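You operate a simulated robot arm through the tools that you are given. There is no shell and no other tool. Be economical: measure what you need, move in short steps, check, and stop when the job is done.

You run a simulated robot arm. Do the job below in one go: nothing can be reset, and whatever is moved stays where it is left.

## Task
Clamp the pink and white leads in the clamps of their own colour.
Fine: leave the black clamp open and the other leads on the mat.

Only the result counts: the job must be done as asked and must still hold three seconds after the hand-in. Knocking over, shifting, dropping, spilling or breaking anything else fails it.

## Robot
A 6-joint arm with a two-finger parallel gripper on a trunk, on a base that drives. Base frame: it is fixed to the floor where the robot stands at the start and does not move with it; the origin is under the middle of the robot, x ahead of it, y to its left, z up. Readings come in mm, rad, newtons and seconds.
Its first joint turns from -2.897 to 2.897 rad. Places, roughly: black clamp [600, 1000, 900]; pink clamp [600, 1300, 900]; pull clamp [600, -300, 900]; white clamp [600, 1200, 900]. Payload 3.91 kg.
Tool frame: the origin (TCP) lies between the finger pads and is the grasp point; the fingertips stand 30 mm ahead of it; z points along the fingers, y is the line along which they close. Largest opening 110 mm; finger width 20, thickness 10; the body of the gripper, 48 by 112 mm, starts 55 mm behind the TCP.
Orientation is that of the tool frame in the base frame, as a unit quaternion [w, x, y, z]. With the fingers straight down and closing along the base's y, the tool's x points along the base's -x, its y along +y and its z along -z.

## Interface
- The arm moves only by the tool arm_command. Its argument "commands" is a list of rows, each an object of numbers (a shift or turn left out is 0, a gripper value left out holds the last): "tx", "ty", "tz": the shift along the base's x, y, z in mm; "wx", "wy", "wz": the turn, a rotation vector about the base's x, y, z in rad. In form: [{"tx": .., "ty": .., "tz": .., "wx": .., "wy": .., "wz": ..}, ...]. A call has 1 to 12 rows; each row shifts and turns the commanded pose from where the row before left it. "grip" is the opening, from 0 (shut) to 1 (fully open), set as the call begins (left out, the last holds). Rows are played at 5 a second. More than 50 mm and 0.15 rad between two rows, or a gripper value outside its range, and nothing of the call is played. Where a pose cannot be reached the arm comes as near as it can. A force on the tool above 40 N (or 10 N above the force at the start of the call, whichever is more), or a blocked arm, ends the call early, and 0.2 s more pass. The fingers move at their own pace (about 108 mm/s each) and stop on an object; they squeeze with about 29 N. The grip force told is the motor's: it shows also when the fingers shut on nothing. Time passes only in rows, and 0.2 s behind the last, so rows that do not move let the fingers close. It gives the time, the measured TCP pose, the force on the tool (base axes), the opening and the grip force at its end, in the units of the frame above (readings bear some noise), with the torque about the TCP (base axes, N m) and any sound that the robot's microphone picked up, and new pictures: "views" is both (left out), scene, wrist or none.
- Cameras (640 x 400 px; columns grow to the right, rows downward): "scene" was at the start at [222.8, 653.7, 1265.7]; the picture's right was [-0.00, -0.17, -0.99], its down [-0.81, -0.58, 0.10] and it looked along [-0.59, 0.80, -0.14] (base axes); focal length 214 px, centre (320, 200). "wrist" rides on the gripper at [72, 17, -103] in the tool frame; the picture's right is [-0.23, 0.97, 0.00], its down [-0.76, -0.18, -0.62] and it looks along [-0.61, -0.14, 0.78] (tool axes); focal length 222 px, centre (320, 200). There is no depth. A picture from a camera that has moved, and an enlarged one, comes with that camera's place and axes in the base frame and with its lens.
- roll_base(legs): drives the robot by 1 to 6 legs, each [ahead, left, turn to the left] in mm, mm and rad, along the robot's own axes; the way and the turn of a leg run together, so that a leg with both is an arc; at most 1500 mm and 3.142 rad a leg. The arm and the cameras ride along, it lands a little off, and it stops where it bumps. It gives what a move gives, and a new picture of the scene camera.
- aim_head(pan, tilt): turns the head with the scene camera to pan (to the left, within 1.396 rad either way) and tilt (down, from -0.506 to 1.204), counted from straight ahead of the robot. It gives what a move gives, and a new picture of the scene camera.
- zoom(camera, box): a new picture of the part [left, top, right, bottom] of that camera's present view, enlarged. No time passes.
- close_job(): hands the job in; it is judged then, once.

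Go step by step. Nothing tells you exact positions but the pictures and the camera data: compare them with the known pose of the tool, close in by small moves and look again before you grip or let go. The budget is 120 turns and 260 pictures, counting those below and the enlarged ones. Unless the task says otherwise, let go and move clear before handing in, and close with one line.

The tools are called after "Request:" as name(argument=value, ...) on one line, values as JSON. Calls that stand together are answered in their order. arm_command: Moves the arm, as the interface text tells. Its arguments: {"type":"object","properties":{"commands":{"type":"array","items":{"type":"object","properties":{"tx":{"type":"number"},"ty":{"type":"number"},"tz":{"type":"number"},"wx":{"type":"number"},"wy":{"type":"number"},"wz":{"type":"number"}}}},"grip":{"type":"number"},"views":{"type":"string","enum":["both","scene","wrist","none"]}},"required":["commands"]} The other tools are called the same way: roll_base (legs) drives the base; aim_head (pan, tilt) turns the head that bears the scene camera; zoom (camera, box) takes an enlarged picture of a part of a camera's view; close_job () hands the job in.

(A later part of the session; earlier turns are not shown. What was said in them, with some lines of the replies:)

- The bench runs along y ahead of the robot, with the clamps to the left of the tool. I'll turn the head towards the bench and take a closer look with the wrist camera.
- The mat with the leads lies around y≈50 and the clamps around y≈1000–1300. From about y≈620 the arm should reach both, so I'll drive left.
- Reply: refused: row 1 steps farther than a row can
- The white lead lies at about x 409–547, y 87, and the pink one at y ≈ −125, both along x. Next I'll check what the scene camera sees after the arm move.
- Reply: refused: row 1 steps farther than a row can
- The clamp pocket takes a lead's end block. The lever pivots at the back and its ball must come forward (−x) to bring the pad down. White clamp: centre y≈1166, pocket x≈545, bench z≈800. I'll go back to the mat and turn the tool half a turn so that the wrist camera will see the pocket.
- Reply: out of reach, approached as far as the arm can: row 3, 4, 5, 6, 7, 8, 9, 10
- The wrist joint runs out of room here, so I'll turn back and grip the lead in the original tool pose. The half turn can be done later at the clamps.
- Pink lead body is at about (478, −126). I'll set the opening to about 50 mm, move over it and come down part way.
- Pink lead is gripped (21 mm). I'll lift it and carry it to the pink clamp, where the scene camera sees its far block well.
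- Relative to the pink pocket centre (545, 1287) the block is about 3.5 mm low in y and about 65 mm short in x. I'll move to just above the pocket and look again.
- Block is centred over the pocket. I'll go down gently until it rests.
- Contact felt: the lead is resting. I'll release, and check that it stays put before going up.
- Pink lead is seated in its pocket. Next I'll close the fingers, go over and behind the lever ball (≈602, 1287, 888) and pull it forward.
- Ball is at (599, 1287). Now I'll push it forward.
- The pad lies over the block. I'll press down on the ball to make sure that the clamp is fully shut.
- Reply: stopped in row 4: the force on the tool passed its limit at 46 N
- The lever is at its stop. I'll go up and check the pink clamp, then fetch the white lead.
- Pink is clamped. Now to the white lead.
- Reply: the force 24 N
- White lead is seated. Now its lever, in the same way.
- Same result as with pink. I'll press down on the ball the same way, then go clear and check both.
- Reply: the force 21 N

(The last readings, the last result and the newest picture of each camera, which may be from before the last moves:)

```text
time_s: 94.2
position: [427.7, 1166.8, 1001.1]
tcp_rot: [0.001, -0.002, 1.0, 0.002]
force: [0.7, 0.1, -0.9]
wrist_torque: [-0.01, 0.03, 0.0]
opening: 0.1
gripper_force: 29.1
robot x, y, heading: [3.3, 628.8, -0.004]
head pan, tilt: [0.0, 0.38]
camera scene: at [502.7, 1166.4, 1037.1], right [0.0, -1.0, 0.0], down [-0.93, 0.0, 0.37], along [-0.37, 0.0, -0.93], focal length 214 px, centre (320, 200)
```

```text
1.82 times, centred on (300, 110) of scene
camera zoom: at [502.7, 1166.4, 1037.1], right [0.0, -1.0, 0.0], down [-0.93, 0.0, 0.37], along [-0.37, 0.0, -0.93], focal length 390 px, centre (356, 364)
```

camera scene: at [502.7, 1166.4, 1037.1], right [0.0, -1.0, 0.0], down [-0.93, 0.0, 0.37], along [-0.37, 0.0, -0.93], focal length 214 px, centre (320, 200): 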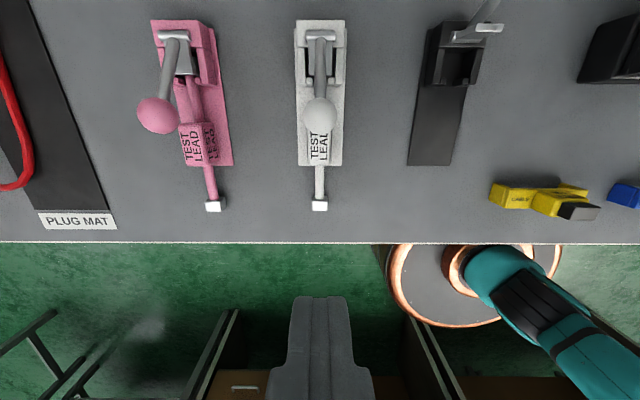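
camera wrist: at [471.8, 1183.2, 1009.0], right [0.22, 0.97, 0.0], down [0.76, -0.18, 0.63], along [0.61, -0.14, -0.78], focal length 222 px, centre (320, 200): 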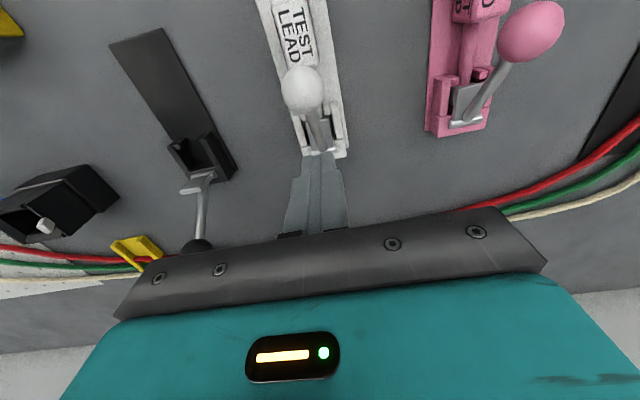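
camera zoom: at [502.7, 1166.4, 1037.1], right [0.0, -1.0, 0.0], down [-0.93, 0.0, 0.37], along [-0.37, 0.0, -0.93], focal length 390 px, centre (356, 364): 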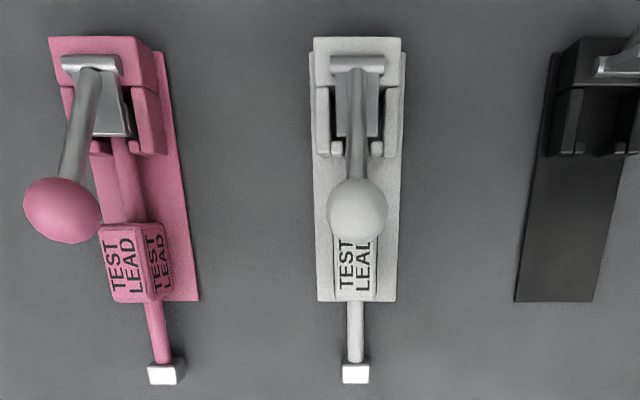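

Both look shut. One look from the side will confirm that the pads sit on the blocks.

Request:
arm_command(commands=[{"tx": -30, "ty": -40}, {"tx": -10, "ty": -45}, {"ty": -45}, {"ty": -30, "tz": -30}, {"tz": -45}], views="none")

Request:
aim_head(pan=1.2, tilt=-0.3)

Request:
zoom(camera="scene", box=[340, 100, 500, 290])

```text
time_s: 95.4
position: [385.9, 1006.1, 924.1]
tcp_rot: [0.002, -0.001, 1.0, 0.003]
force: [0.1, 0.3, -1.0]
wrist_torque: [0.0, -0.04, 0.04]
opening: 0.0
gripper_force: 28.9
robot x, y, heading: [-0.3, 632.4, -0.005]
head pan, tilt: [0.0, 0.38]
```

```text
time_s: 96.8
position: [384.4, 1006.6, 924.9]
tcp_rot: [0.001, -0.003, 1.0, 0.002]
force: [-1.3, 1.1, 1.0]
wrist_torque: [-0.03, 0.0, -0.04]
opening: 0.0
gripper_force: 28.9
robot x, y, heading: [1.4, 630.1, 0.003]
head pan, tilt: [1.201, -0.3]
camera scene: at [520.7, 1079.3, 1026.7], right [0.01, -0.36, -0.93], down [-0.96, 0.27, -0.11], along [0.29, 0.89, -0.34], focal length 214 px, centre (320, 200)
```

scene: 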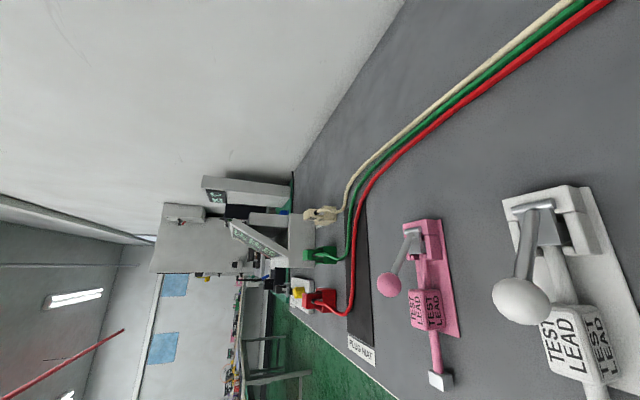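

```text
2.11 times, centred on (420, 195) of scene
camera zoom: at [520.7, 1079.3, 1026.7], right [0.01, -0.36, -0.93], down [-0.96, 0.27, -0.11], along [0.29, 0.89, -0.34], focal length 452 px, centre (110, 210)
```

zoom: 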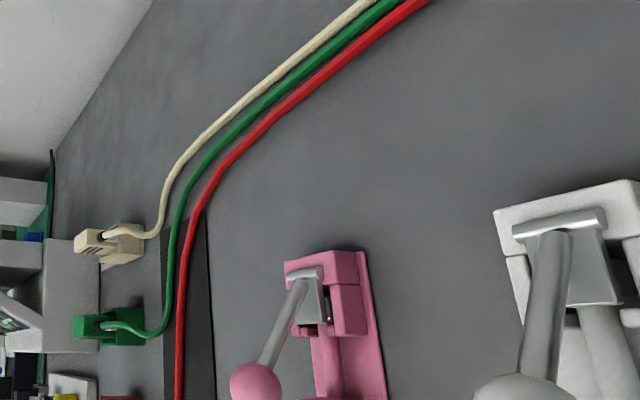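

Both levers are down with their pads flat on the blocks. The black clamp is open and the other leads are untouched, so I'll move clear and hand in.

Request:
arm_command(commands=[{"tz": 45}, {"tz": 45}, {}], views="none")

Request:
close_job()

```text
time_s: 97.6
position: [385.5, 1006.6, 1016.6]
tcp_rot: [0.002, -0.001, 1.0, 0.002]
force: [-0.7, 0.5, 0.0]
wrist_torque: [-0.02, 0.0, 0.06]
opening: 0.0
gripper_force: 29.6
robot x, y, heading: [2.0, 633.0, -0.002]
head pan, tilt: [1.201, -0.3]
```

```text
The job is handed in.
```

The pink and white leads are clamped in the clamps of their own colour, the black clamp is open, and the other leads are still on the mat.
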